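You operate a simulated robot arm through the tools that you are given. There is no shell and no other tool. Be economical: measure what you need, move in short steps, check, and stop when the job is done.

You are at the controls of a simulated robot arm. One attempt, no reset.

## Task
Put things in order on the folding table. At the end: the blue ice pack from the folding table stands where the yellow heel insole stood; the blue brush (marked "CREAM") stands where the yellow glue brush stood; the yellow heel insole stands where the blue brush stood; the yellow glue brush is in the grey melt tray; the white label (marked "PEAS") from the folding table is on the green tin (marked "WAX"); whatever was shut is shut again. Leave all else as you found it, and nothing knocked over.

It is judged by the outcome, as a careful person would: the job done as asked, and still so three seconds after it is handed in. It fails if anything else is knocked over, pushed out of place, dropped, spilled or broken.

## Robot
A 6-joint arm with a two-finger parallel gripper, fixed in place. Base frame: the origin is at the foot of the arm, x ahead of it, y to its left, z up; the work surface is at about z = 74. Readings come in cm, degrees, newtons and seconds.
With the tool pointing down near the work surface it reaches from about 20 to 64 cm from the base axis. Its first joint turns from -66.0 to 66.0 degrees. Payload 2.7 kg.
The TCP is the grasp point between the finger pads, 2.3 cm short of the fingertips. In the tool frame z runs along the fingers and y along their closing line. The gripper opens to 9.4 cm. The fingers are 3.8 cm wide and 1 cm thick; the gripper's body (5.4 by 9.6 cm) begins 3.9 cm behind the TCP.
Orientation is that of the tool frame in the base frame, as a unit quaternion [w, x, y, z]. With the fingers straight down and closing along the base's y, the tool's x points along the base's -x, its y along +y and its z along -z.

## Interface
- The arm moves only by the tool jog_arm. Its argument "motion" is a list of rows, each a list of 7 numbers: the turn, a rotation vector about the base's x, y, z in rad, then the shift along the base's x, y, z in cm, then the gripper command, from -1 (shut) to 1 (fully open), values between in proportion. In form: [[ax, ay, az, x, y, z, jaw], ...]. A call has 1 to 10 rows; each row is the pose to reach, as a shift and turn from the pose commanded when the call began. Rows are played at 5 a second. More than 5 cm and 8.6 degrees between two rows, or a gripper value outside its range, and nothing of the call is played. A pose out of reach is approached as far as the arm can. The call stops where the force on the tool passes 40 N (or 10 N more than at its start, if that is more) or the arm is blocked; 0.2 s more then pass. The fingers move at their own pace (about 4.5 cm/s each) and stop on an object; they squeeze with about 27 N. The grip force told is the motor's: it shows also when the fingers shut on nothing. Time passes only in rows, and 0.2 s behind the last, so rows that repeat a pose let the fingers close. The reply holds the time, the measured pose of the TCP, the force on the tool along the base axes, the opening and the grip force, in the units named above and with some noise.
- Cameras (640 x 400 px; columns grow to the right, rows downward): "scene" is fixed at [7.21, -42.83, 140.48]; the picture's right is [0.82, -0.57, 0.00], its down [-0.31, -0.45, -0.84] and it looks along [0.48, 0.69, -0.55] (base axes); focal length 330 px, centre (320, 200). "wrist" rides on the gripper at [8.6, 1.6, -7.4] in the tool frame; the picture's right is [-0.18, 0.98, 0.00], its down [-0.58, -0.11, -0.81] and it looks along [-0.79, -0.15, 0.59] (tool axes); focal length 243 px, centre (320, 200).
- capture(camera): a new picture of that camera. It takes no simulated time.
- locate(camera, pixels): for up to 12 pixels [column, row] of the newest picture of that camera ("zoom" is the newest enlarged one), the place [x, y, z] in the base frame of the surface seen there, good to about 0.2 cm. It takes no simulated time.
- inspect(camera, box): a new picture of the part [left, top, right, bottom] of that camera's present view, enlarged. It takes no simulated time.
- hand_in(): hands the job in; it is judged then, once.

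Keep the steps short. Do not move on a guess: measure, check each grasp and each placing, and mend mistakes. In all there are 80 turns and 54 pictures (those below and enlarged ones count). Leave the gripper open and the arm clear of the work at the hand-in unless told otherwise, and finish with a single line.

The tools are called after ">>>" as name(argument=value, ...) on one line, values as JSON. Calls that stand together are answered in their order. jog_arm: Moves the arm, as the interface text tells. Its arguments: {"type":"object","properties":{"motion":{"type":"array","items":{"type":"array","items":{"type":"number"}}}},"required":["motion"]} The other tools are called the same way: capture (camera) takes a picture; locate (camera, pixels) gives the place of the surface under pixels of a picture; inspect (camera, box) takes an enlarged picture of a part of a camera's view; hand_in () hands the job in.

At the start:

```text
time_s: 0.0
tcp_pos: [39.34, -3.74, 113.99]
orientation: [0.0, 0.001, 1.0, 0.0]
force: [1.3, 0.0, 0.3]
width: 9.4
finger_force: 0.1
```

scene: 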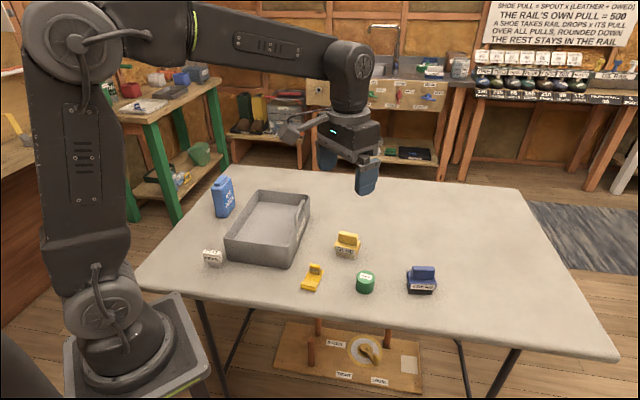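
wrist: 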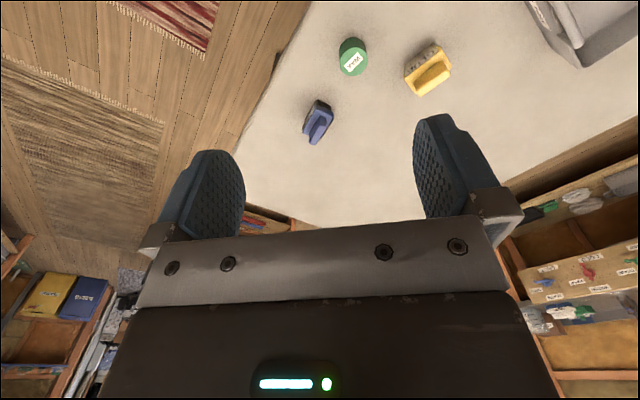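

I see a blue ice pack (223,197), grey tray (268,228), white label (212,257), yellow insole (312,278), glue brush (347,244), green tin (365,282) and blue brush (421,280). I'll enlarge the table first.

>>> inspect(camera="scene", box=[290, 220, 450, 320])

>>> inspect(camera="scene", box=[180, 165, 340, 285])

```text
4.00 times, centred on (370, 270) of scene
```

zoom: 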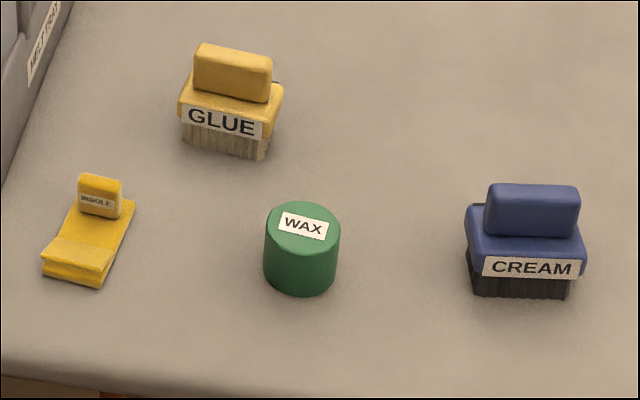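

```text
3.33 times, centred on (260, 225) of scene
```

zoom: 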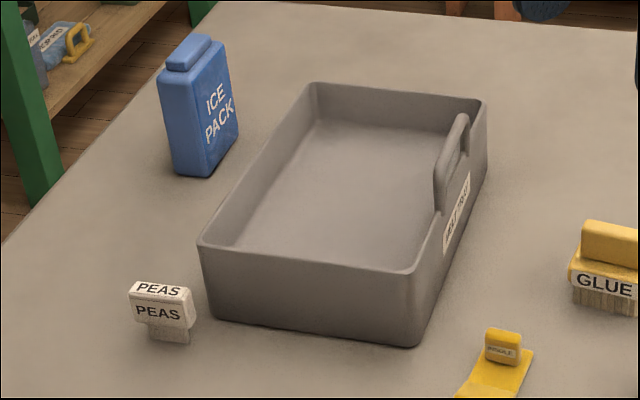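

Now I measure the ice pack, label and tray in the zoom.

>>> locate(camera="zoom", pixels=[[188, 48], [162, 78], [200, 84], [228, 62], [209, 172], [236, 140], [174, 168], [134, 284], [186, 290], [132, 296], [188, 302], [170, 335]])

>>> locate(camera="zoom", pixels=[[203, 243], [412, 272], [312, 86], [483, 102], [320, 200], [320, 130], [280, 240], [463, 118], [437, 185], [212, 318], [415, 345], [195, 36]])

>>> locate(camera="scene", pixels=[[315, 267], [303, 285], [316, 290], [311, 279], [348, 233], [348, 243], [347, 257], [365, 276], [365, 291], [423, 268], [421, 280], [421, 292]])

```text
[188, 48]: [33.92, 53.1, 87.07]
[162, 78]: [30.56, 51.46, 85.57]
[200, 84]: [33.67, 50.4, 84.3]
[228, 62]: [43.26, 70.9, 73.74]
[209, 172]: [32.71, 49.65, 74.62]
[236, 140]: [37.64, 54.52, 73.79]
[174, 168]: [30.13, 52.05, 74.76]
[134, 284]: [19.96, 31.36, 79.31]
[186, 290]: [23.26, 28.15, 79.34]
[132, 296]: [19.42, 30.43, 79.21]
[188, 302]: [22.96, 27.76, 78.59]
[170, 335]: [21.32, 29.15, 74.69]
```

```text
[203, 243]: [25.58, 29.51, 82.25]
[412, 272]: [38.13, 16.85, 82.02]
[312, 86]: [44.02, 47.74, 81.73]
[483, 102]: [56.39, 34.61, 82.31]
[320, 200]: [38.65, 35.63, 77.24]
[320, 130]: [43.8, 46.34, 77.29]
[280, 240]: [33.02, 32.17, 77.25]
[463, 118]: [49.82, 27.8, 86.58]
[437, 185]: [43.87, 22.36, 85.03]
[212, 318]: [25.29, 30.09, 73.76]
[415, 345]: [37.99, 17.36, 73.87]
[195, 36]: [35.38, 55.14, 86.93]
```

```text
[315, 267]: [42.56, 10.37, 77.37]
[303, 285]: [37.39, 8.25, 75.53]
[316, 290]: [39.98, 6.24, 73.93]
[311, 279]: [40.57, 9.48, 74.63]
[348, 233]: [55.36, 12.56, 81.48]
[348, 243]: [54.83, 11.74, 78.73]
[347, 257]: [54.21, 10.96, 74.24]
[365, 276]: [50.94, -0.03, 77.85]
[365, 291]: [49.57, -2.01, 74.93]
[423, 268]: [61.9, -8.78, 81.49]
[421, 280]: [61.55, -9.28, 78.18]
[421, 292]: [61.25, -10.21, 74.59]
```

I enlarge the brushes and insole again and measure their edges.

>>> inspect(camera="scene", box=[290, 220, 450, 320])

>>> locate(camera="zoom", pixels=[[200, 50], [268, 60], [198, 88], [266, 98], [184, 110], [262, 126], [182, 144], [264, 158], [280, 92], [233, 56], [205, 46], [270, 56]])

>>> locate(camera="zoom", pixels=[[492, 188], [576, 190], [490, 230], [574, 232], [484, 264], [576, 268], [474, 294], [566, 297], [470, 210], [534, 187], [584, 250], [302, 228]])

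>>> locate(camera="zoom", pixels=[[82, 178], [118, 184], [80, 206], [118, 214], [62, 240], [110, 250], [44, 256], [102, 270], [44, 274], [100, 286], [132, 204], [100, 176]])

>>> locate(camera="zoom", pixels=[[270, 228], [336, 228], [302, 204], [302, 250], [302, 290], [264, 270], [338, 270], [285, 214], [325, 240], [40, 30]])

```text
4.00 times, centred on (370, 270) of scene
```

zoom: 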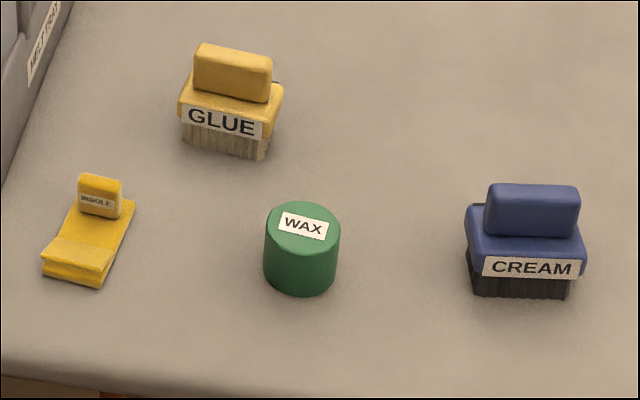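

```text
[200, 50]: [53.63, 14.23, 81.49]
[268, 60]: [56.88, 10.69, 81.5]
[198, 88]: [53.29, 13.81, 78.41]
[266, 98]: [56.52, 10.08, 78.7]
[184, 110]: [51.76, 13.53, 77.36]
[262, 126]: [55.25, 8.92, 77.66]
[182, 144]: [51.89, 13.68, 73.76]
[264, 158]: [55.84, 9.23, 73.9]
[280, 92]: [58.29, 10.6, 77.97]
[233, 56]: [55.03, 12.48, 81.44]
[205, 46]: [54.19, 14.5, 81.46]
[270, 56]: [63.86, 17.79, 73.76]
```

```text
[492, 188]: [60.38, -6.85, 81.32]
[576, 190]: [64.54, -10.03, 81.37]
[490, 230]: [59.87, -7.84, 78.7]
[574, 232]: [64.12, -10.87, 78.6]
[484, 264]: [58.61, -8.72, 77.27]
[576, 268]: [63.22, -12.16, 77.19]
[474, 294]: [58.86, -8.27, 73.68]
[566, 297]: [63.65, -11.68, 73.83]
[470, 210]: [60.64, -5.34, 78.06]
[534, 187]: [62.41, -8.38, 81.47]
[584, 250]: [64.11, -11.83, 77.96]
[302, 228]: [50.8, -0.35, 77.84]
```

```text
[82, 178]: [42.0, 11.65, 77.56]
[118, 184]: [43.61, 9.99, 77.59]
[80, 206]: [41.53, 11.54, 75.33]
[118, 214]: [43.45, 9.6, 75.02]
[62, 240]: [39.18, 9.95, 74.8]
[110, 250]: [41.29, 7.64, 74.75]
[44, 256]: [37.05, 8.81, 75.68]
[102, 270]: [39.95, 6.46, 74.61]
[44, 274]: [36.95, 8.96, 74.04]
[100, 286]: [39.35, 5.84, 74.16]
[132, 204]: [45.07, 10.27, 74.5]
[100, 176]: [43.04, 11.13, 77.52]
```

```text
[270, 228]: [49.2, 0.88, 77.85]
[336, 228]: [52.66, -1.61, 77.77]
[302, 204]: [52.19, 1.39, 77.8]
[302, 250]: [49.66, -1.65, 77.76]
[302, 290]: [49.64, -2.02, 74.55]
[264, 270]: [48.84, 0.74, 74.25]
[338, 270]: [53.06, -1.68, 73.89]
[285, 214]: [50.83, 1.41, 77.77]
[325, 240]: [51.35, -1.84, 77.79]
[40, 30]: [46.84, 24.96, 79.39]
```

I have the edge positions: the glue brush handle runs along (0.68,-0.74) near (55.5,12.7). I move above it with the closing line across the handle (yaw -0.825).

>>> jog_arm(motion=[[0, 0, -0.103, 2, 2, -2.7, 1], [0, 0, -0.206, 4, 4.1, -5.5, 1], [0, 0, -0.309, 6.1, 6.2, -8.2, 1], [0, 0, -0.412, 8.1, 8.2, -11, 1], [0, 0, -0.515, 10.1, 10.3, -13.7, 1], [0, 0, -0.618, 12.1, 12.4, -16.5, 1], [0, 0, -0.721, 14.2, 14.4, -19.2, 1], [0, 0, -0.825, 16.2, 16.5, -22, 1]])

>>> capture(camera="wrist")

```text
time_s: 1.8
tcp_pos: [55.81, 12.68, 91.93]
orientation: [0.0, 0.402, 0.916, 0.0]
force: [0.5, -0.9, 0.1]
width: 9.39
finger_force: 0.1
```

```text
48 pictures are left
```

wrist: 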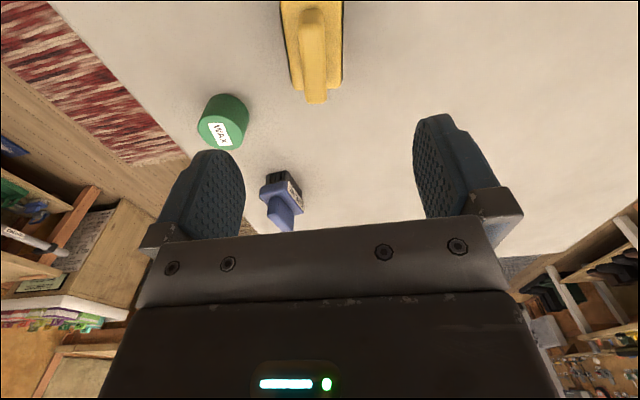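

I see the handle's ridge from (310,10) to (315,100). I measure it for thickness and centre.

>>> locate(camera="wrist", pixels=[[302, 50], [312, 50], [322, 50], [312, 92], [312, 12], [312, 70], [306, 92], [322, 92], [292, 70], [338, 70], [302, 12], [323, 12]])

```text
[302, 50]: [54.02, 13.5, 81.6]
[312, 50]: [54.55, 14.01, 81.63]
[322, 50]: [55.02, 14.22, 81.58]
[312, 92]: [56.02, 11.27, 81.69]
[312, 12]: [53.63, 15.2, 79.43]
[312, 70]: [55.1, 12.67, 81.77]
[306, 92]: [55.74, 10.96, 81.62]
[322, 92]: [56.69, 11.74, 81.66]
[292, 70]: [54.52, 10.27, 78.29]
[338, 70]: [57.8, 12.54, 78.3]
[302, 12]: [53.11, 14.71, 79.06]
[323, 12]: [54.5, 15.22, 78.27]
```

The direction is uncertain, so I enlarge the handle view.

>>> inspect(camera="wrist", box=[232, 0, 392, 100])

```text
4.00 times, centred on (312, 50) of wrist
```

zoom: 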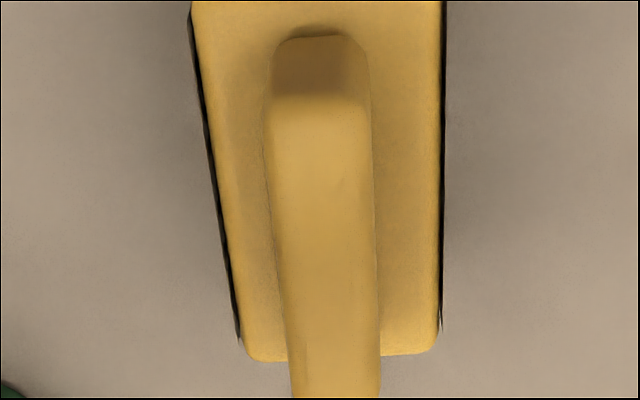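

>>> locate(camera="zoom", pixels=[[275, 120], [318, 120], [362, 120], [286, 250], [326, 250], [368, 250], [296, 370], [335, 370], [374, 370], [250, 345], [434, 340], [205, 30]])

```text
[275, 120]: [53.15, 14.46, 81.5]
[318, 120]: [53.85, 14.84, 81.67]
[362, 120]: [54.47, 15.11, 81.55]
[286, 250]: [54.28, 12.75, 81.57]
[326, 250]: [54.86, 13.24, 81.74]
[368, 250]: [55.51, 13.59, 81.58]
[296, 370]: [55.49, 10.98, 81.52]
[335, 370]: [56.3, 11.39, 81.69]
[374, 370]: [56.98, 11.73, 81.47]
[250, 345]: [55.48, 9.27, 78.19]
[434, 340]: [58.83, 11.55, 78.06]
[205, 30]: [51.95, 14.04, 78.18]
```

The ridge is at -55°, its centre near (55.15,13.0), top 81.6, body top 78.2. I turn a bit more and go down to z≈81.0.

>>> jog_arm(motion=[[0, 0, -0.07, -0.3, 0.2, -3, 0.5], [0, 0, -0.135, -0.5, 0.3, -6, 0.3], [0, 0, -0.135, -0.5, 0.3, -8.5, 0.1], [0, 0, -0.135, -0.5, 0.3, -10, 0.1], [0, 0, -0.135, -0.5, 0.3, -10.9, 0.1], [0, 0, -0.135, -0.5, 0.3, -10.9, 0.1]])

>>> capture(camera="scene")

```text
time_s: 3.2
tcp_pos: [55.08, 13.21, 81.14]
orientation: [0.0, 0.463, 0.887, 0.0]
force: [-0.1, -0.3, 0.3]
width: 5.18
finger_force: 0.1
```

```text
46 pictures are left
```

scene: 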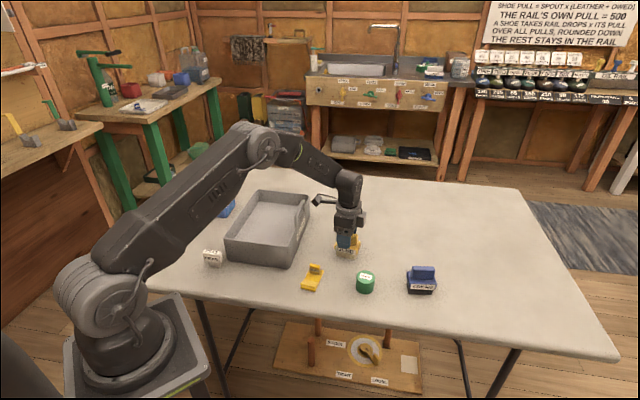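

The gripper straddles the handle with no contact force. I close, wait, and lift.

>>> jog_arm(motion=[[0, 0, 0, 0, 0, 0, -1], [0, 0, 0, 0, 0, 0, -1], [0, 0, 0, 0, 0, 0, -1], [0, 0, 0, 0, 0, 0, -1], [0, 0, 0, 0, 0, 0, -1]])

>>> jog_arm(motion=[[0, 0, 0, 0, 0, 1, -1], [0, 0, 0, 0, 0, 4, -1], [0, 0, 0, 0, 0, 8, -1], [0, 0, 0, 0, 0, 12, -1]])

>>> capture(camera="wrist")

```text
time_s: 4.4
tcp_pos: [54.99, 13.1, 81.11]
orientation: [0.0, 0.461, 0.888, 0.0]
force: [-0.6, 0.3, 0.3]
width: 1.76
finger_force: 26.5
```

```text
time_s: 5.4
tcp_pos: [54.77, 13.0, 93.22]
orientation: [0.0, 0.461, 0.887, 0.0]
force: [-0.6, 0.2, -1.1]
width: 1.76
finger_force: 27.3
```

```text
45 pictures are left
```

wrist: 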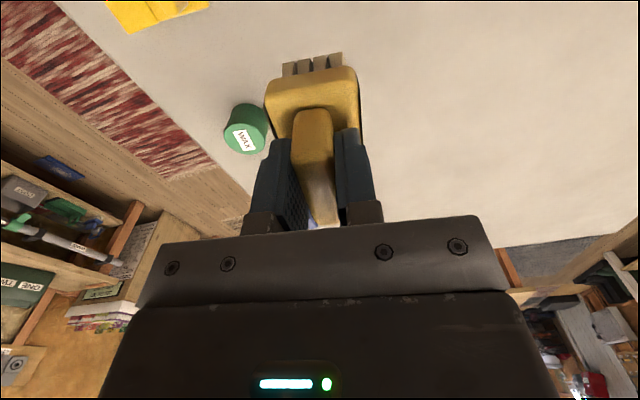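

The brush is held by the ridge (width 1.76). I carry it high over the tray handle (top 86.6) to the tray middle (41.5,32.5).

>>> jog_arm(motion=[[0, 0, 0, 0, 0, 4, -1], [0, 0, 0, -2.2, 3.2, 4.5, -1], [0, 0, 0, -4.4, 6.4, 4.5, -1], [0, 0, 0, -6.7, 9.7, 4.5, -1], [0, 0, 0, -8.9, 12.9, 4.5, -1], [0, 0, 0, -11.1, 16.1, 4.5, -1], [0, 0, 0, -13.4, 19.4, 4.5, -1], [0, 0, 0, -13.4, 19.4, 1, -1], [0, 0, 0, -13.4, 19.4, -3, -1], [0, 0, 0, -13.4, 19.4, -6.5, -1]])

>>> capture(camera="scene")

```text
time_s: 7.6
tcp_pos: [41.7, 32.34, 86.53]
orientation: [0.0, 0.462, 0.887, 0.001]
force: [0.4, 0.8, -1.9]
width: 1.78
finger_force: 27.2
```

```text
44 pictures are left
```

scene: 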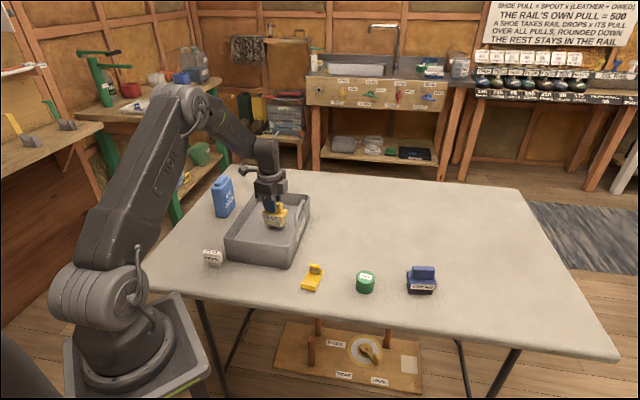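

Well inside the tray, 2 cm above its floor. I lower slowly.

>>> jog_arm(motion=[[0, 0, 0, 0, 0, -1, -1], [0, 0, 0, 0, 0, -1.6, -1], [0, 0, 0, 0, 0, -2.0, -1], [0, 0, 0, 0, 0, -2.0, -1]])

```text
time_s: 8.6
tcp_pos: [41.67, 32.48, 84.54]
orientation: [0.0, 0.461, 0.887, 0.001]
force: [-2.5, -1.4, 8.2]
width: 1.75
finger_force: 26.9
```

Contact (8 N up). I release and lift off.

>>> jog_arm(motion=[[0, 0, 0, 0, 0, 0, -0.3], [0, 0, 0, 0, 0, 0, 0.1], [0, 0, 0, 0, 0, 0, 0.1], [0, 0, 0, 0, 0, 2, 0.1], [0, 0, 0, 0, 0, 6, 0.3], [0, 0, 0, 0, 0, 10, 0.5], [0, 0, 0, 0, 0, 13, 1]])

>>> inspect(camera="scene", box=[180, 165, 340, 285])

```text
time_s: 10.2
tcp_pos: [41.62, 32.48, 97.45]
orientation: [0.0, 0.461, 0.888, 0.0]
force: [0.8, 0.2, 0.3]
width: 9.4
finger_force: 0.1
```

```text
3.33 times, centred on (260, 225) of scene
```

zoom: 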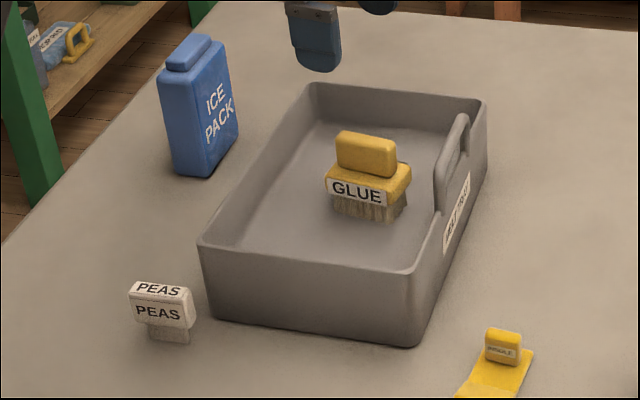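

The glue brush stands in the tray. Next I fly to above the blue brush for a closer look.

>>> jog_arm(motion=[[0, 0, 0.03, 1.7, -3.9, 0, 1], [0, 0, 0.06, 3.5, -7.7, 0, 1], [0, 0, 0.09, 5.2, -11.6, 0, 1], [0, 0, 0.12, 7, -15.4, 0, 1], [0, 0, 0.15, 8.7, -19.3, -1, 1], [0, 0, 0.18, 10.4, -23.1, -2, 1], [0, 0, 0.21, 12.2, -27, -3, 1], [0, 0, 0.24, 13.9, -30.8, -4, 1], [0, 0, 0.27, 15.7, -34.7, -5, 1], [0, 0, 0.27, 17.4, -38.5, -6, 1]])

>>> capture(camera="wrist")

```text
time_s: 12.4
tcp_pos: [58.73, -5.87, 91.64]
orientation: [-0.001, 0.337, 0.941, 0.001]
force: [0.3, 0.0, -0.1]
width: 9.39
finger_force: 0.1
```

```text
42 pictures are left
```

wrist: 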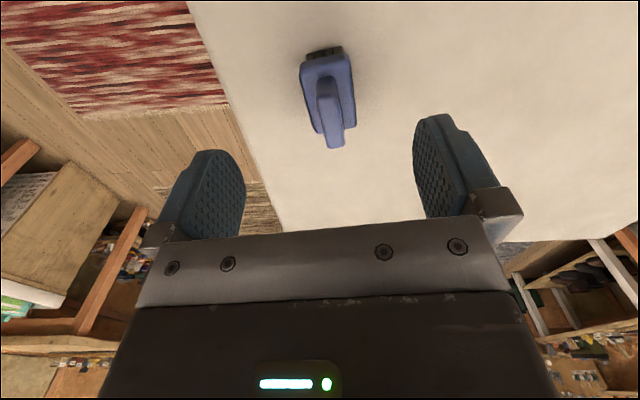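

>>> inspect(camera="wrist", box=[264, 40, 392, 160])

```text
3.33 times, centred on (328, 100) of wrist
```

zoom: 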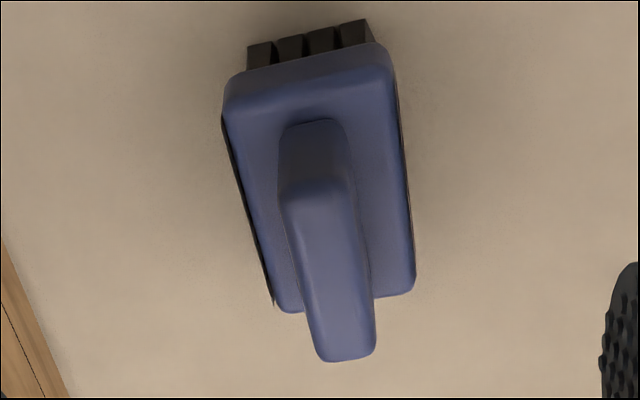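

>>> locate(camera="zoom", pixels=[[291, 205], [318, 205], [346, 205], [308, 280], [335, 280], [362, 280], [322, 348], [346, 348], [370, 342], [232, 98], [386, 70], [408, 285]])

>>> locate(camera="zoom", pixels=[[240, 85], [390, 75], [410, 280], [285, 300], [318, 192], [348, 355], [330, 265]])

```text
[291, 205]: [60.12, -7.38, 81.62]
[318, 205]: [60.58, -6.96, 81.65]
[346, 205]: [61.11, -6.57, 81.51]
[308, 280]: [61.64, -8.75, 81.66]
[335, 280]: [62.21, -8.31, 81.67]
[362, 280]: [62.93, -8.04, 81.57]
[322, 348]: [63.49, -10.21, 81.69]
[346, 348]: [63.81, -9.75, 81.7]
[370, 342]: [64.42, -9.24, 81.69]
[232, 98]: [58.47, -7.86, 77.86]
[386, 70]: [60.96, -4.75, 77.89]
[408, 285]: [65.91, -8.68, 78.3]
```

```text
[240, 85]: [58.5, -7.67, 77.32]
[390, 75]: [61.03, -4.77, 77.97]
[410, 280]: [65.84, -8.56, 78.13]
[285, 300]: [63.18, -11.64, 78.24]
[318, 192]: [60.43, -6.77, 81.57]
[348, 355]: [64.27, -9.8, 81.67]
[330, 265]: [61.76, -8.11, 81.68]
```

Blue handle: centre (62.25,-8.25), direction -39° which matches the present yaw. I move over and descend.

>>> jog_arm(motion=[[0, 0, 0, 3.4, -2.3, 0, 0.4], [0, 0, 0, 3.4, -2.3, -4, 0.2], [0, 0, 0, 3.4, -2.3, -8, 0.1], [0, 0, 0, 3.4, -2.3, -9.5, 0.1], [0, 0, 0, 3.4, -2.3, -10.5, 0.1], [0, 0, 0, 3.4, -2.3, -10.5, 0.1]])

>>> inspect(camera="scene", box=[340, 200, 500, 320])

```text
time_s: 13.8
tcp_pos: [62.53, -8.41, 80.97]
orientation: [0.0, 0.338, 0.941, 0.0]
force: [0.2, 0.4, 0.2]
width: 5.15
finger_force: 0.0
```

```text
3.33 times, centred on (420, 260) of scene
```

zoom: 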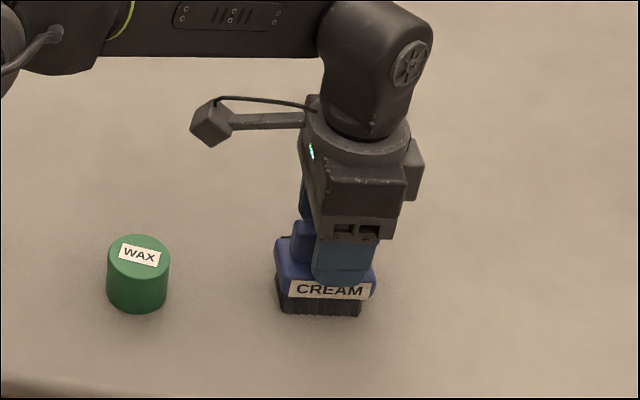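

Straddled well and no force. I close and lift 12 cm.

>>> jog_arm(motion=[[0, 0, 0, 0, 0, 0, -1], [0, 0, 0, 0, 0, 0, -1], [0, 0, 0, 0, 0, 0, -1], [0, 0, 0, 0, 0, 0, -1], [0, 0, 0, 0, 0, 0, -1]])

>>> jog_arm(motion=[[0, 0, 0, 0, 0, 1, -1], [0, 0, 0, -0.5, 1, 4, -1], [0, 0, 0, -1.5, 3, 8, -1], [0, 0, 0, -2.5, 6, 10, -1]])

```text
time_s: 15.0
tcp_pos: [62.51, -8.33, 80.88]
orientation: [0.0, 0.338, 0.941, 0.0]
force: [0.6, -0.6, -0.4]
width: 1.76
finger_force: 27.2
```

```text
time_s: 16.0
tcp_pos: [59.62, -2.38, 91.05]
orientation: [-0.001, 0.338, 0.941, 0.0]
force: [0.2, 1.2, -0.8]
width: 1.77
finger_force: 26.9
```

Held. I carry it to the glue brush's old spot (55.1,13.1) with that brush's heading, stopping 1 cm high.

>>> jog_arm(motion=[[0, 0, -0.07, -1.2, 3.8, 0, -1], [0, 0, -0.14, -2.4, 7.7, 0, -1], [0, 0, -0.21, -3.6, 11.5, 0, -1], [0, 0, -0.275, -4.7, 15.4, -1, -1], [0, 0, -0.275, -4.7, 15.4, -5, -1], [0, 0, -0.275, -4.7, 15.4, -8, -1], [0, 0, -0.275, -4.7, 15.4, -9, -1]])

>>> inspect(camera="scene", box=[280, 190, 440, 310])

```text
time_s: 17.6
tcp_pos: [55.24, 13.01, 82.0]
orientation: [0.0, 0.463, 0.886, 0.001]
force: [-0.3, 0.3, -1.7]
width: 1.77
finger_force: 27.0
```

```text
3.33 times, centred on (360, 250) of scene
```

zoom: 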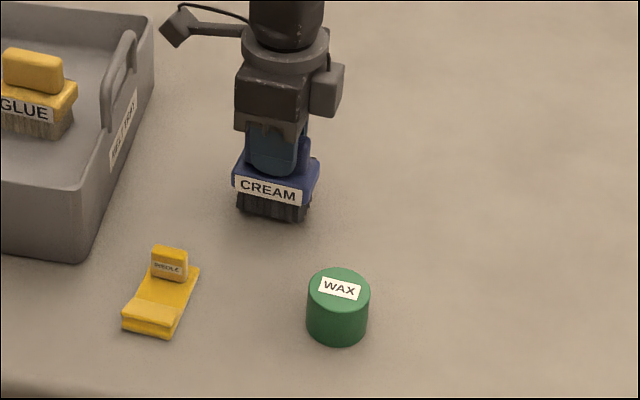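

Just above the spot. I lower to the table.

>>> jog_arm(motion=[[0, 0, 0, -0.1, 0, -0.6, -1], [0, 0, 0, -0.1, 0, -0.9, -1], [0, 0, 0, -0.1, 0, -1.05, -1], [0, 0, 0, -0.1, 0, -1.05, -1]])

```text
time_s: 18.6
tcp_pos: [55.05, 13.12, 81.04]
orientation: [0.0, 0.463, 0.886, 0.001]
force: [-1.0, -0.3, 0.7]
width: 1.78
finger_force: 26.5
```

Light contact. A further 0.1 cm, then release and back up.

>>> jog_arm(motion=[[0, 0, 0, 0, 0, -0.1, -1], [0, 0, 0, 0, 0, -0.1, -0.3], [0, 0, 0, 0, 0, -0.1, 0.1], [0, 0, 0, 0, 0, -0.1, 0.1], [0, 0, 0, 0, 0, 2, 0.1], [0, 0, 0, 0, 0, 5, 0.3], [0, 0, 0, 0, 0, 9, 0.5], [0, 0, 0, -3, -1, 11, 1], [0, 0, 0, -6, -2, 11, 1]])

>>> inspect(camera="scene", box=[280, 210, 440, 310])

>>> capture(camera="wrist")

```text
time_s: 20.6
tcp_pos: [49.21, 11.2, 92.0]
orientation: [0.0, 0.464, 0.886, -0.001]
force: [-0.9, -0.1, 0.0]
width: 9.39
finger_force: 0.1
```

```text
4.00 times, centred on (360, 260) of scene
```

zoom: 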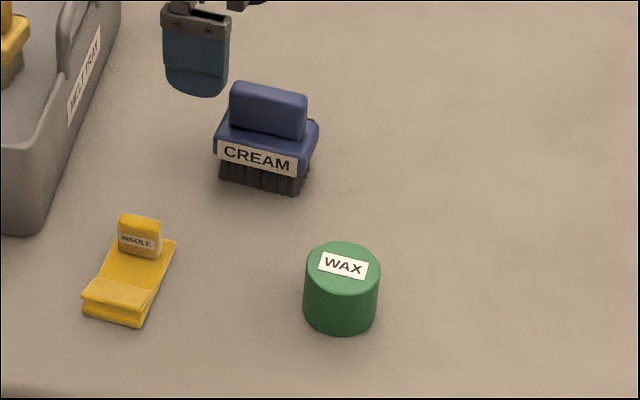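

```text
37 pictures are left
```

wrist: 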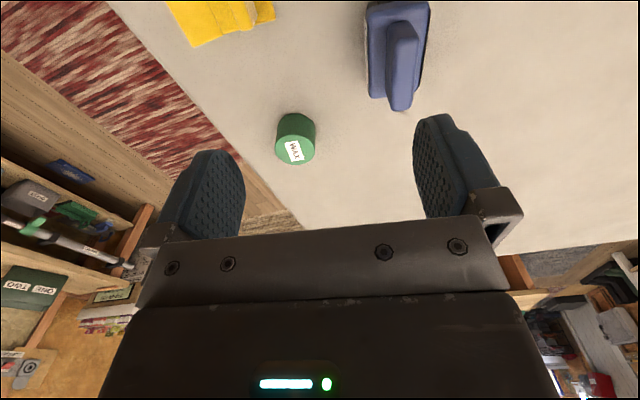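

The CREAM brush stands at the glue spot. Now I move to view the insole from above.

>>> jog_arm(motion=[[0, 0, 0, -3.5, 0.5, 0, 1], [0, 0, 0, -7, 1, 0, 1], [0, 0, 0, -10.3, 1.6, 0, 1], [0, 0, 0, -10.3, 1.6, 0, 1]])

>>> inspect(camera="wrist", box=[240, 0, 400, 120])

```text
time_s: 21.6
tcp_pos: [38.87, 12.63, 91.66]
orientation: [0.0, 0.465, 0.886, 0.0]
force: [-0.5, -0.6, 0.4]
width: 9.38
finger_force: 0.0
```

```text
3.33 times, centred on (320, 60) of wrist
```

zoom: 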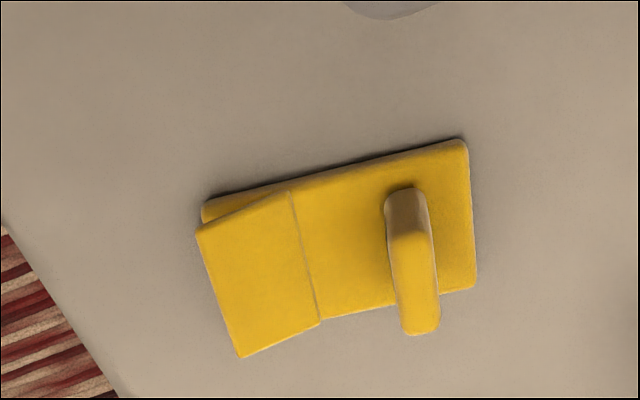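

>>> locate(camera="zoom", pixels=[[205, 205], [462, 143], [472, 285], [242, 353], [392, 250], [428, 245], [404, 325], [436, 322], [420, 285], [318, 318], [350, 220], [250, 270]])

>>> locate(camera="zoom", pixels=[[200, 232], [290, 195], [460, 155], [470, 278], [398, 245], [410, 330], [411, 240], [422, 330], [415, 270], [408, 195], [330, 260], [450, 230]])

```text
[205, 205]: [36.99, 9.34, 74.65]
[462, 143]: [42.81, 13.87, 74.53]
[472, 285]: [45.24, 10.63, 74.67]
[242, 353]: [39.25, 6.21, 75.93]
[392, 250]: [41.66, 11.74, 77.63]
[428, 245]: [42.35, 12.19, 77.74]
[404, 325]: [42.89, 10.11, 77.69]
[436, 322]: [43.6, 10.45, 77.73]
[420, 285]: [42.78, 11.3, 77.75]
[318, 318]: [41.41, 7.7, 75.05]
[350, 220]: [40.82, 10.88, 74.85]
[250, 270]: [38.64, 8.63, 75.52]
```

```text
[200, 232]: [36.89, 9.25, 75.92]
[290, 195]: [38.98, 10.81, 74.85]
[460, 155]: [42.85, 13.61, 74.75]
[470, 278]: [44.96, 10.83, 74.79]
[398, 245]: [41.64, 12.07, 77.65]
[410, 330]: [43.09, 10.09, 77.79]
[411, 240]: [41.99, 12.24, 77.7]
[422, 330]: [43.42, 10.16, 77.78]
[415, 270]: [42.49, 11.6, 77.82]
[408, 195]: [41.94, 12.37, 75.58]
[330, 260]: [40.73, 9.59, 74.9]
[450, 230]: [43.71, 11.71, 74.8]
```

Insole: centre (41.05,9.97), axis 37°, tab centre (42.6,11.2), top 77.75. I align, and stop 3 cm above the grasp height to check camera-to-tray clearance.

>>> jog_arm(motion=[[0, 0, 0.04, 3.7, -1.5, 0, 0], [0, 0, 0.04, 3.7, -1.5, -4, -0.25], [0, 0, 0.04, 3.7, -1.5, -8, -0.25], [0, 0, 0.04, 3.7, -1.5, -11.4, -0.25], [0, 0, 0.04, 3.7, -1.5, -11.4, -0.25]])

>>> inspect(camera="scene", box=[230, 180, 390, 300])

```text
time_s: 22.8
tcp_pos: [42.52, 11.51, 80.77]
orientation: [0.0, 0.447, 0.895, 0.001]
force: [0.3, 0.0, 1.0]
width: 3.52
finger_force: 0.1
```

```text
3.33 times, centred on (310, 240) of scene
```

zoom: 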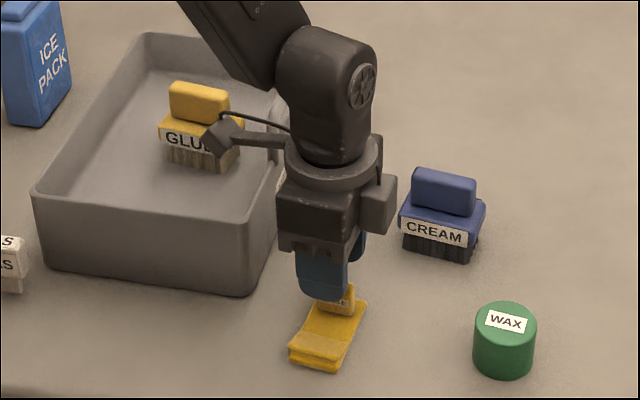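

>>> locate(camera="zoom", pixels=[[208, 152], [222, 155], [238, 145], [220, 135], [205, 140], [218, 118], [265, 140]])

```text
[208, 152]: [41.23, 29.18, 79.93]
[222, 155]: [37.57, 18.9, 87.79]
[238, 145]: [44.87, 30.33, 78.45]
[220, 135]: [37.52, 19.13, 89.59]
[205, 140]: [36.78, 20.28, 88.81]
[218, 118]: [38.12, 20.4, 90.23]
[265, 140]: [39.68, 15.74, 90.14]
```

Camera housing bottom is ~87.3 now, so it will clear the rim by ~1.5 cm. I descend 3.3 cm and close.

>>> jog_arm(motion=[[0, 0, 0, 0, -0.1, -2, -0.25], [0, 0, 0, 0, -0.1, -3, -0.25], [0, 0, 0, 0, -0.1, -3.2, -0.25], [0, 0, 0, 0, -0.1, -3.2, -0.25]])

>>> jog_arm(motion=[[0, 0, 0, 0, 0, 0, -1], [0, 0, 0, 0, 0, 0, -1], [0, 0, 0, 0, 0, 0, -1], [0, 0, 0, 0, 0, 0, -1]])

```text
time_s: 23.8
tcp_pos: [42.53, 11.16, 77.4]
orientation: [0.0, 0.447, 0.895, 0.0]
force: [-0.2, 0.4, -0.2]
width: 3.56
finger_force: 0.0
```

```text
time_s: 24.8
tcp_pos: [42.45, 11.26, 77.46]
orientation: [0.0, 0.447, 0.895, 0.0]
force: [-0.3, 0.1, 0.9]
width: 1.09
finger_force: 27.0
```

Gripped at 1.09 cm on the tab. I lift and look.

>>> jog_arm(motion=[[0, 0, 0, 0, 0, 1, -1], [0, 0, 0, 0, 0, 4, -1], [0, 0, 0, 0, 0, 8, -1], [0, 0, 0, 0, 0, 12, -1]])

>>> inspect(camera="scene", box=[230, 160, 450, 320])

```text
time_s: 25.8
tcp_pos: [42.37, 10.87, 89.66]
orientation: [0.0, 0.446, 0.895, 0.0]
force: [-0.6, 0.5, 0.6]
width: 1.09
finger_force: 26.8
```

```text
2.50 times, centred on (340, 240) of scene
```

zoom: 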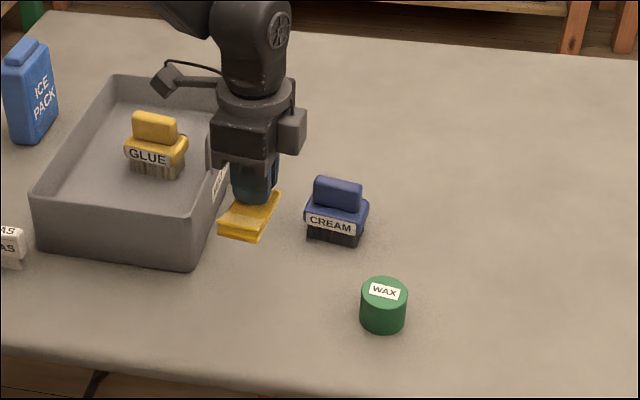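

Held level. I carry it to the blue brush's spot, turning +43° so the tab stays within reach (tab target (62.6,-6.35), centre (62.25,-8.2)).

>>> jog_arm(motion=[[0, 0, 0.107, 2.9, -2.5, 0, -1], [0, 0, 0.214, 5.8, -5, 0, -1], [0, 0, 0.321, 8.7, -7.5, 0, -1], [0, 0, 0.429, 11.5, -10, 0, -1], [0, 0, 0.536, 14.4, -12.5, 0, -1], [0, 0, 0.643, 17.3, -15, 0, -1], [0, 0, 0.75, 20.15, -17.5, 0, -1], [0, 0, 0.75, 20.15, -17.5, -4, -1], [0, 0, 0.75, 20.15, -17.5, -8, -1], [0, 0, 0.75, 20.15, -17.5, -10.5, -1]])

>>> inspect(camera="scene", box=[340, 190, 500, 310])

```text
time_s: 28.0
tcp_pos: [62.8, -6.17, 78.81]
orientation: [0.0, 0.087, 0.996, 0.001]
force: [0.1, -0.4, 0.1]
width: 1.1
finger_force: 27.2
```

```text
3.33 times, centred on (420, 250) of scene
```

zoom: 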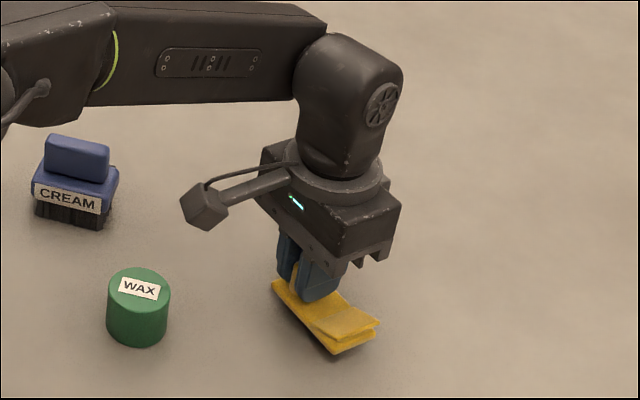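

In place, ~1.4 cm high. I lower it gently.

>>> jog_arm(motion=[[0, 0, 0, -0.1, -0.1, -0.8, -1], [0, 0, 0, -0.1, -0.1, -1.2, -1], [0, 0, 0, -0.1, -0.1, -1.45, -1], [0, 0, 0, -0.1, -0.1, -1.45, -1]])

```text
time_s: 29.0
tcp_pos: [62.76, -6.42, 77.51]
orientation: [0.0, 0.087, 0.996, 0.0]
force: [-0.3, 0.1, -0.5]
width: 1.11
finger_force: 27.2
```

>>> jog_arm(motion=[[0, 0, 0, 0, 0, -0.1, -1], [0, 0, 0, 0, 0, -0.2, -1], [0, 0, 0, 0, 0, -0.2, -1]])

```text
time_s: 29.8
tcp_pos: [62.7, -6.37, 77.42]
orientation: [0.0, 0.087, 0.996, 0.0]
force: [-0.4, 2.2, 7.5]
width: 1.13
finger_force: 26.6
```

Now 7.5 N upward: it rests on the table. I open a little, lift and look.

>>> jog_arm(motion=[[0, 0, 0, 0, 0, 0.1, -0.6], [0, 0, 0, 0, 0, 0.1, -0.4], [0, 0, 0, 0, 0, 0.1, -0.3], [0, 0, 0, 0, 0, 2.5, -0.3], [0, 0, 0, 0, 0, 6, 0], [0, 0, 0, -2, 2, 10, 0.5], [0, 0, 0, -5, 4, 14, 1]])

>>> inspect(camera="scene", box=[340, 200, 500, 320])

>>> locate(camera="zoom", pixels=[[280, 255], [300, 250]])

```text
refused: row 7 steps farther than a row can; nothing moved
```

```text
3.33 times, centred on (420, 260) of scene
```

zoom: 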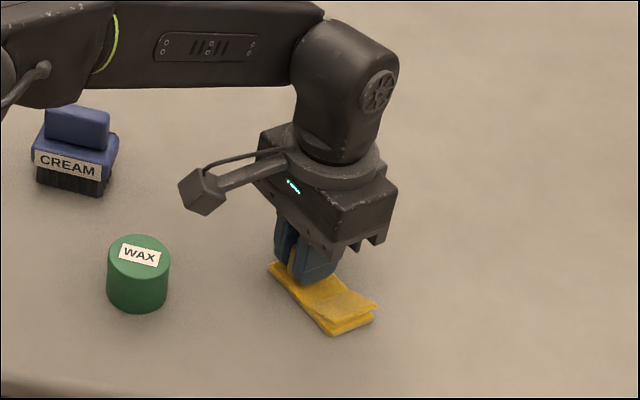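

```text
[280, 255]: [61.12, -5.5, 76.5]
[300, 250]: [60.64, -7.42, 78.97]
```

The last row was too long a step; nothing moved. I repeat with smaller steps.

>>> jog_arm(motion=[[0, 0, 0, 0, 0, 0.1, -0.6], [0, 0, 0, 0, 0, 0.1, -0.4], [0, 0, 0, 0, 0, 0.1, -0.3], [0, 0, 0, 0, 0, 2.5, -0.3], [0, 0, 0, 0, 0, 6, 0], [0, 0, 0, 0, 0, 10, 0.5], [0, 0, 0, -2, 2, 13, 1]])

>>> inspect(camera="scene", box=[340, 200, 500, 320])

```text
time_s: 31.4
tcp_pos: [60.69, -4.21, 89.93]
orientation: [0.0, 0.087, 0.996, 0.0]
force: [0.1, -0.8, 0.4]
width: 9.43
finger_force: 0.0
```

```text
3.33 times, centred on (420, 260) of scene
```

zoom: 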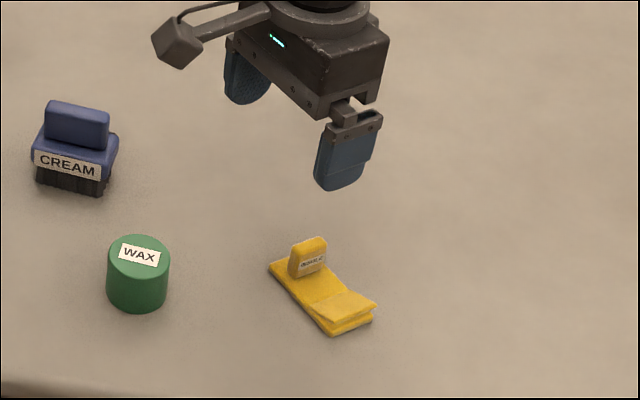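

>>> locate(camera="zoom", pixels=[[272, 266], [376, 306], [333, 330], [372, 318], [310, 242], [328, 300]])

```text
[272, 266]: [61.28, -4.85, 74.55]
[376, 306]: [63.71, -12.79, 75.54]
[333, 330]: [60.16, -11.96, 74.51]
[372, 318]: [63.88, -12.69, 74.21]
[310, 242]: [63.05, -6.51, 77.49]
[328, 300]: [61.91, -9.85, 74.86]
```

Insole centre is ~(62.4,-8.5), good. Now I travel high to the ice pack, turning the gripper to +47°.

>>> jog_arm(motion=[[0, 0, 0.06, -1, 2, 4, 1], [0, 0, 0.12, -2.5, 5, 7, 1], [0, 0, 0.19, -4.3, 8.4, 9, 1], [0, 0, 0.25, -6.3, 12.1, 9, 1], [0, 0, 0.31, -8.3, 15.8, 9, 1], [0, 0, 0.37, -10.3, 19.5, 9, 1], [0, 0, 0.43, -12.3, 23.2, 9, 1], [0, 0, 0.49, -14.3, 26.9, 9, 1], [0, 0, 0.55, -16.3, 30.6, 9, 1], [0, 0, 0.61, -18.3, 34.3, 9, 1]])

>>> jog_arm(motion=[[0, 0, 0.06, -2, 3.7, 0, 1], [0, 0, 0.13, -4, 7.4, 0, 1], [0, 0, 0.2, -6, 11.1, 0, 1], [0, 0, 0.27, -8, 14.8, 0, 1], [0, 0, 0.33, -9.7, 18, 0, 1], [0, 0, 0.39, -11.2, 20.3, 0, 1], [0, 0, 0.39, -11.2, 20.3, 0, 1]])

>>> capture(camera="wrist")

```text
time_s: 33.6
tcp_pos: [42.1, 30.03, 99.02]
orientation: [0.001, -0.216, 0.976, 0.0]
force: [-0.4, 1.0, 0.1]
width: 9.41
finger_force: 0.1
```

```text
time_s: 35.2
tcp_pos: [31.02, 50.0, 99.15]
orientation: [-0.001, -0.402, 0.916, 0.0]
force: [0.3, 0.4, -0.3]
width: 9.39
finger_force: 0.0
```

```text
30 pictures are left
```

wrist: 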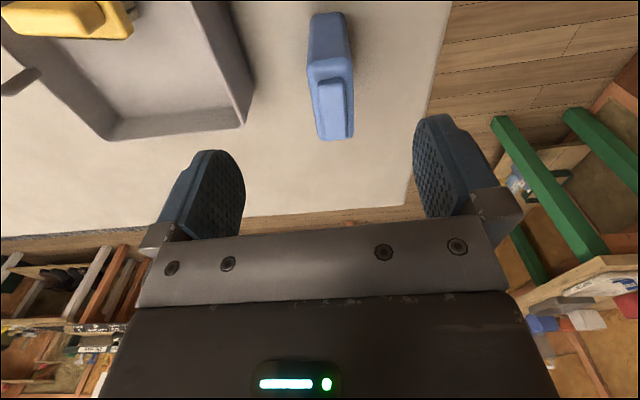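

>>> inspect(camera="wrist", box=[250, 0, 410, 150])

```text
2.67 times, centred on (330, 75) of wrist
```

zoom: 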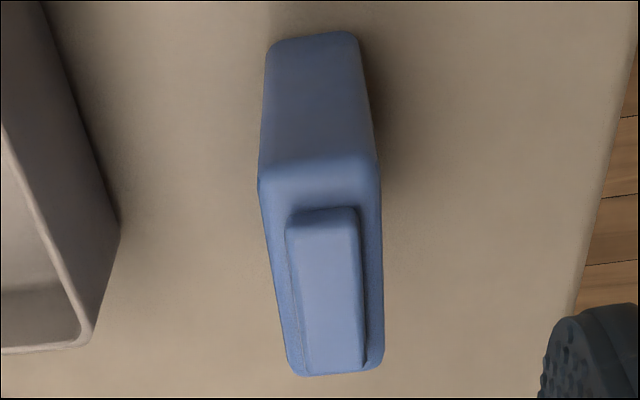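

>>> locate(camera="zoom", pixels=[[290, 230], [350, 225], [306, 362], [362, 355], [327, 295], [265, 190], [372, 185], [295, 368], [378, 362], [280, 45], [350, 40], [320, 185]])

```text
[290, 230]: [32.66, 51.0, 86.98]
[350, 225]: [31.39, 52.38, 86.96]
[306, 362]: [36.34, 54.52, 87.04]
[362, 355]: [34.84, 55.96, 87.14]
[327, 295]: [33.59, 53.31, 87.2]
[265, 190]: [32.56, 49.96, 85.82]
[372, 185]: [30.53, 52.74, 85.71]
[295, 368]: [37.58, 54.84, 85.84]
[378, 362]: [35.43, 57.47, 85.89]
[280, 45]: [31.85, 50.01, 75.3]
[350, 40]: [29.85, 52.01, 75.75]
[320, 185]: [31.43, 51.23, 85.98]
```

Ice pack: centre (33.9,53.6), axis 44°, body top 85.8, cap 87.1. I align and descend to z≈83.8, stopping first 2 cm above.

>>> jog_arm(motion=[[0, 0, -0.06, 2.4, 3.1, 0, 0.6], [0, 0, -0.06, 2.4, 3.1, -4, 0.4], [0, 0, -0.06, 2.4, 3.1, -8, 0.4], [0, 0, -0.06, 2.4, 3.1, -12, 0.4], [0, 0, -0.06, 2.4, 3.1, -14, 0.4], [0, 0, -0.06, 2.4, 3.1, -15.2, 0.4], [0, 0, -0.06, 2.4, 3.1, -15.2, 0.4]])

>>> inspect(camera="scene", box=[150, 120, 310, 240])

```text
time_s: 36.8
tcp_pos: [33.54, 53.31, 83.76]
orientation: [0.0, -0.374, 0.928, 0.0]
force: [-0.2, 0.0, -0.1]
width: 6.55
finger_force: 0.0
```

```text
3.33 times, centred on (230, 180) of scene
```

zoom: 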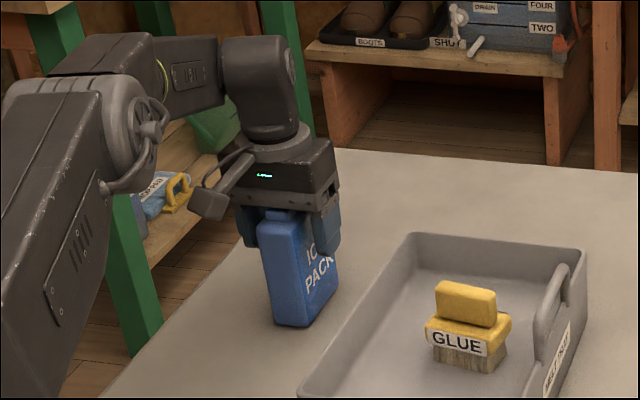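

The fingers straddle the pack. I close and lift slightly to feel the weight.

>>> jog_arm(motion=[[0, 0, 0, 0, 0, 0, -1], [0, 0, 0, 0, 0, 0, -1], [0, 0, 0, 0, 0, 0, -1], [0, 0, 0, 0, 0, 0, -1]])

>>> jog_arm(motion=[[0, 0, 0, 0, 0, 0.7, -1], [0, 0, 0, 0, 0, 2, -1], [0, 0, 0, 0, 0, 2, -1]])

```text
time_s: 37.8
tcp_pos: [33.49, 53.27, 83.72]
orientation: [0.0, -0.374, 0.927, 0.0]
force: [-0.4, 0.8, 0.0]
width: 4.0
finger_force: 27.0
```

```text
time_s: 38.6
tcp_pos: [33.46, 53.24, 85.78]
orientation: [-0.001, -0.375, 0.927, -0.002]
force: [-0.6, -0.3, -3.1]
width: 3.98
finger_force: 26.5
```

Held, about 3 N. I lift it to clear the tray and glue brush, then carry it over.

>>> jog_arm(motion=[[0, 0, 0, 0, 0, 4, -1], [0, 0, 0, 0, 0, 8, -1], [0, 0, 0, 0, 0, 12, -1], [0, 0, 0, 0, 0, 15, -1], [0, 0, 0, 0, 0, 15, -1]])

>>> capture(camera="scene")

```text
time_s: 39.8
tcp_pos: [33.19, 52.91, 101.41]
orientation: [0.0, -0.373, 0.928, 0.0]
force: [-0.6, 0.3, -3.7]
width: 4.01
finger_force: 27.3
```

```text
27 pictures are left
```

scene: 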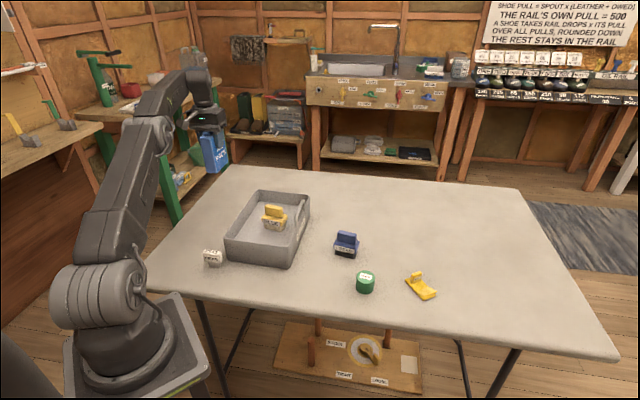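

>>> jog_arm(motion=[[0, 0, -0.01, 0.65, -4, 0, -1], [0, 0, -0.02, 1.3, -8, 0, -1], [0, 0, -0.03, 1.95, -12, 0, -1], [0, 0, -0.04, 2.6, -16, 0, -1], [0, 0, -0.05, 3.3, -20, 0, -1], [0, 0, -0.06, 3.95, -24, 0, -1], [0, 0, -0.07, 4.6, -28, 0, -1], [0, 0, -0.08, 5.3, -32, 0, -1], [0, 0, -0.09, 6, -36, 0, -1], [0, 0, -0.1, 6.6, -40, 0, -1]])

>>> jog_arm(motion=[[0, 0, 0, 0.3, -2, 0, -1], [0, 0, 0, 0.5, -3.6, 0, -1], [0, 0, 0, 0.5, -3.6, -4, -1], [0, 0, 0, 0.5, -3.6, -8, -1], [0, 0, 0, 0.5, -3.6, -11, -1], [0, 0, 0, 0.5, -3.6, -14, -1], [0, 0, 0, 0.5, -3.6, -14, -1]])

>>> inspect(camera="scene", box=[200, 160, 420, 320])

```text
time_s: 42.0
tcp_pos: [39.93, 13.1, 101.26]
orientation: [0.0, -0.328, 0.945, 0.0]
force: [1.1, 0.2, -4.1]
width: 4.01
finger_force: 27.2
```

```text
time_s: 43.6
tcp_pos: [40.82, 9.48, 86.96]
orientation: [0.001, -0.326, 0.945, 0.001]
force: [0.2, -0.2, -3.1]
width: 4.0
finger_force: 26.9
```

```text
2.50 times, centred on (310, 240) of scene
```

zoom: 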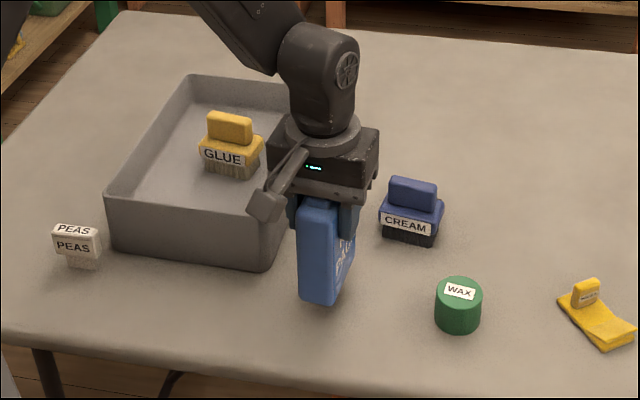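

Over the insole's old spot, upright, ~3 cm high. I lower gently.

>>> jog_arm(motion=[[0, 0, 0, 0, 0, -1.5, -1], [0, 0, 0, 0, 0, -2.5, -1], [0, 0, 0, 0, 0, -2.8, -1], [0, 0, 0, 0, 0, -3.0, -1], [0, 0, 0, 0, 0, -3.0, -1]])

```text
time_s: 44.8
tcp_pos: [40.72, 9.61, 84.18]
orientation: [0.0, -0.326, 0.945, 0.0]
force: [0.3, -0.7, -3.1]
width: 4.02
finger_force: 26.7
```

Not touching yet (force unchanged). A little lower.

>>> jog_arm(motion=[[0, 0, 0, 0, 0, -0.2, -1], [0, 0, 0, 0, 0, -0.3, -1], [0, 0, 0, 0, 0, -0.4, -1], [0, 0, 0, 0, 0, -0.4, -1]])

```text
time_s: 45.8
tcp_pos: [40.74, 9.68, 83.63]
orientation: [0.0, -0.327, 0.945, 0.0]
force: [-3.5, -2.4, 7.0]
width: 3.99
finger_force: 27.3
```

Standing on the table (7 N up). I open and rise straight.

>>> jog_arm(motion=[[0, 0, 0, 0, 0, 0.1, 0], [0, 0, 0, 0, 0, 0.1, 0.4], [0, 0, 0, 0, 0, 0.1, 0.4], [0, 0, 0, 0, 0, 2, 0.4], [0, 0, 0, 0, 0, 5, 0.5], [0, 0, 0, 0, 0, 9, 0.8], [0, 0, 0, 0, 0, 13, 1]])

>>> inspect(camera="scene", box=[200, 180, 420, 320])

```text
time_s: 47.4
tcp_pos: [40.35, 9.66, 96.95]
orientation: [0.0, -0.326, 0.945, 0.0]
force: [0.2, 0.3, -0.6]
width: 9.41
finger_force: 0.1
```

```text
2.86 times, centred on (310, 250) of scene
```

zoom: 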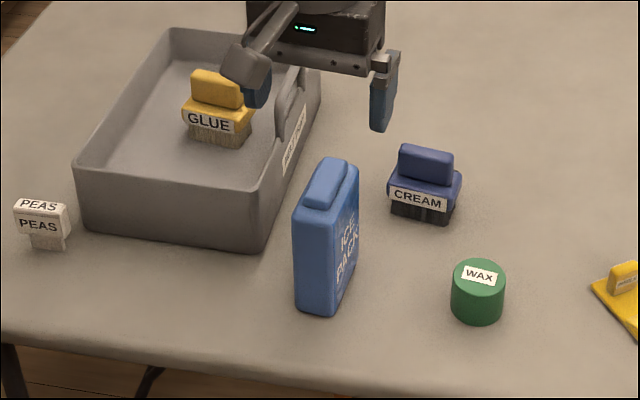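

The ice pack stands at the insole spot. Next I go view the PEAS label.

>>> jog_arm(motion=[[0, 0, 0.02, -3.1, 2.5, 0, 1], [0, 0, 0.04, -6.2, 5, 0, 1], [0, 0, 0.06, -9.3, 7.5, -1, 1], [0, 0, 0.08, -12.4, 10, -1, 1], [0, 0, 0.1, -15.4, 12.4, -2, 1], [0, 0, 0.12, -18.5, 14.9, -2, 1], [0, 0, 0.13, -21.6, 17.3, -3, 1], [0, 0, 0.13, -21.6, 17.3, -3, 1]])

>>> capture(camera="wrist")

>>> inspect(camera="scene", box=[190, 235, 240, 275])

```text
time_s: 49.2
tcp_pos: [19.01, 26.71, 93.61]
orientation: [0.0, -0.388, 0.922, 0.0]
force: [0.5, -0.1, 0.1]
width: 9.39
finger_force: 0.0
```

```text
24 pictures are left
```

wrist: 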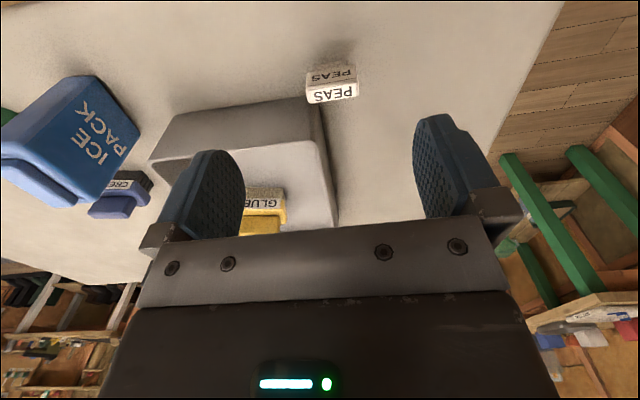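

```text
10.00 times, centred on (215, 255) of scene
```

zoom: 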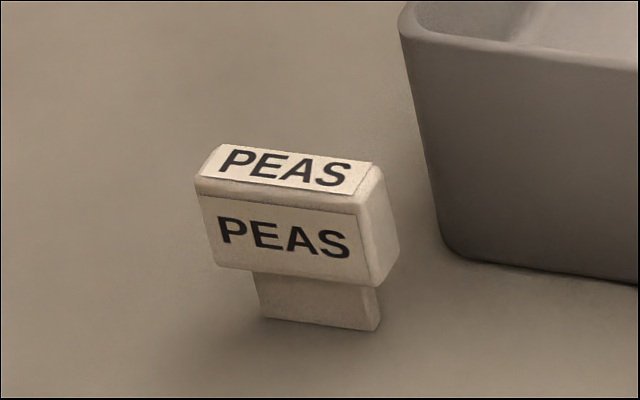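

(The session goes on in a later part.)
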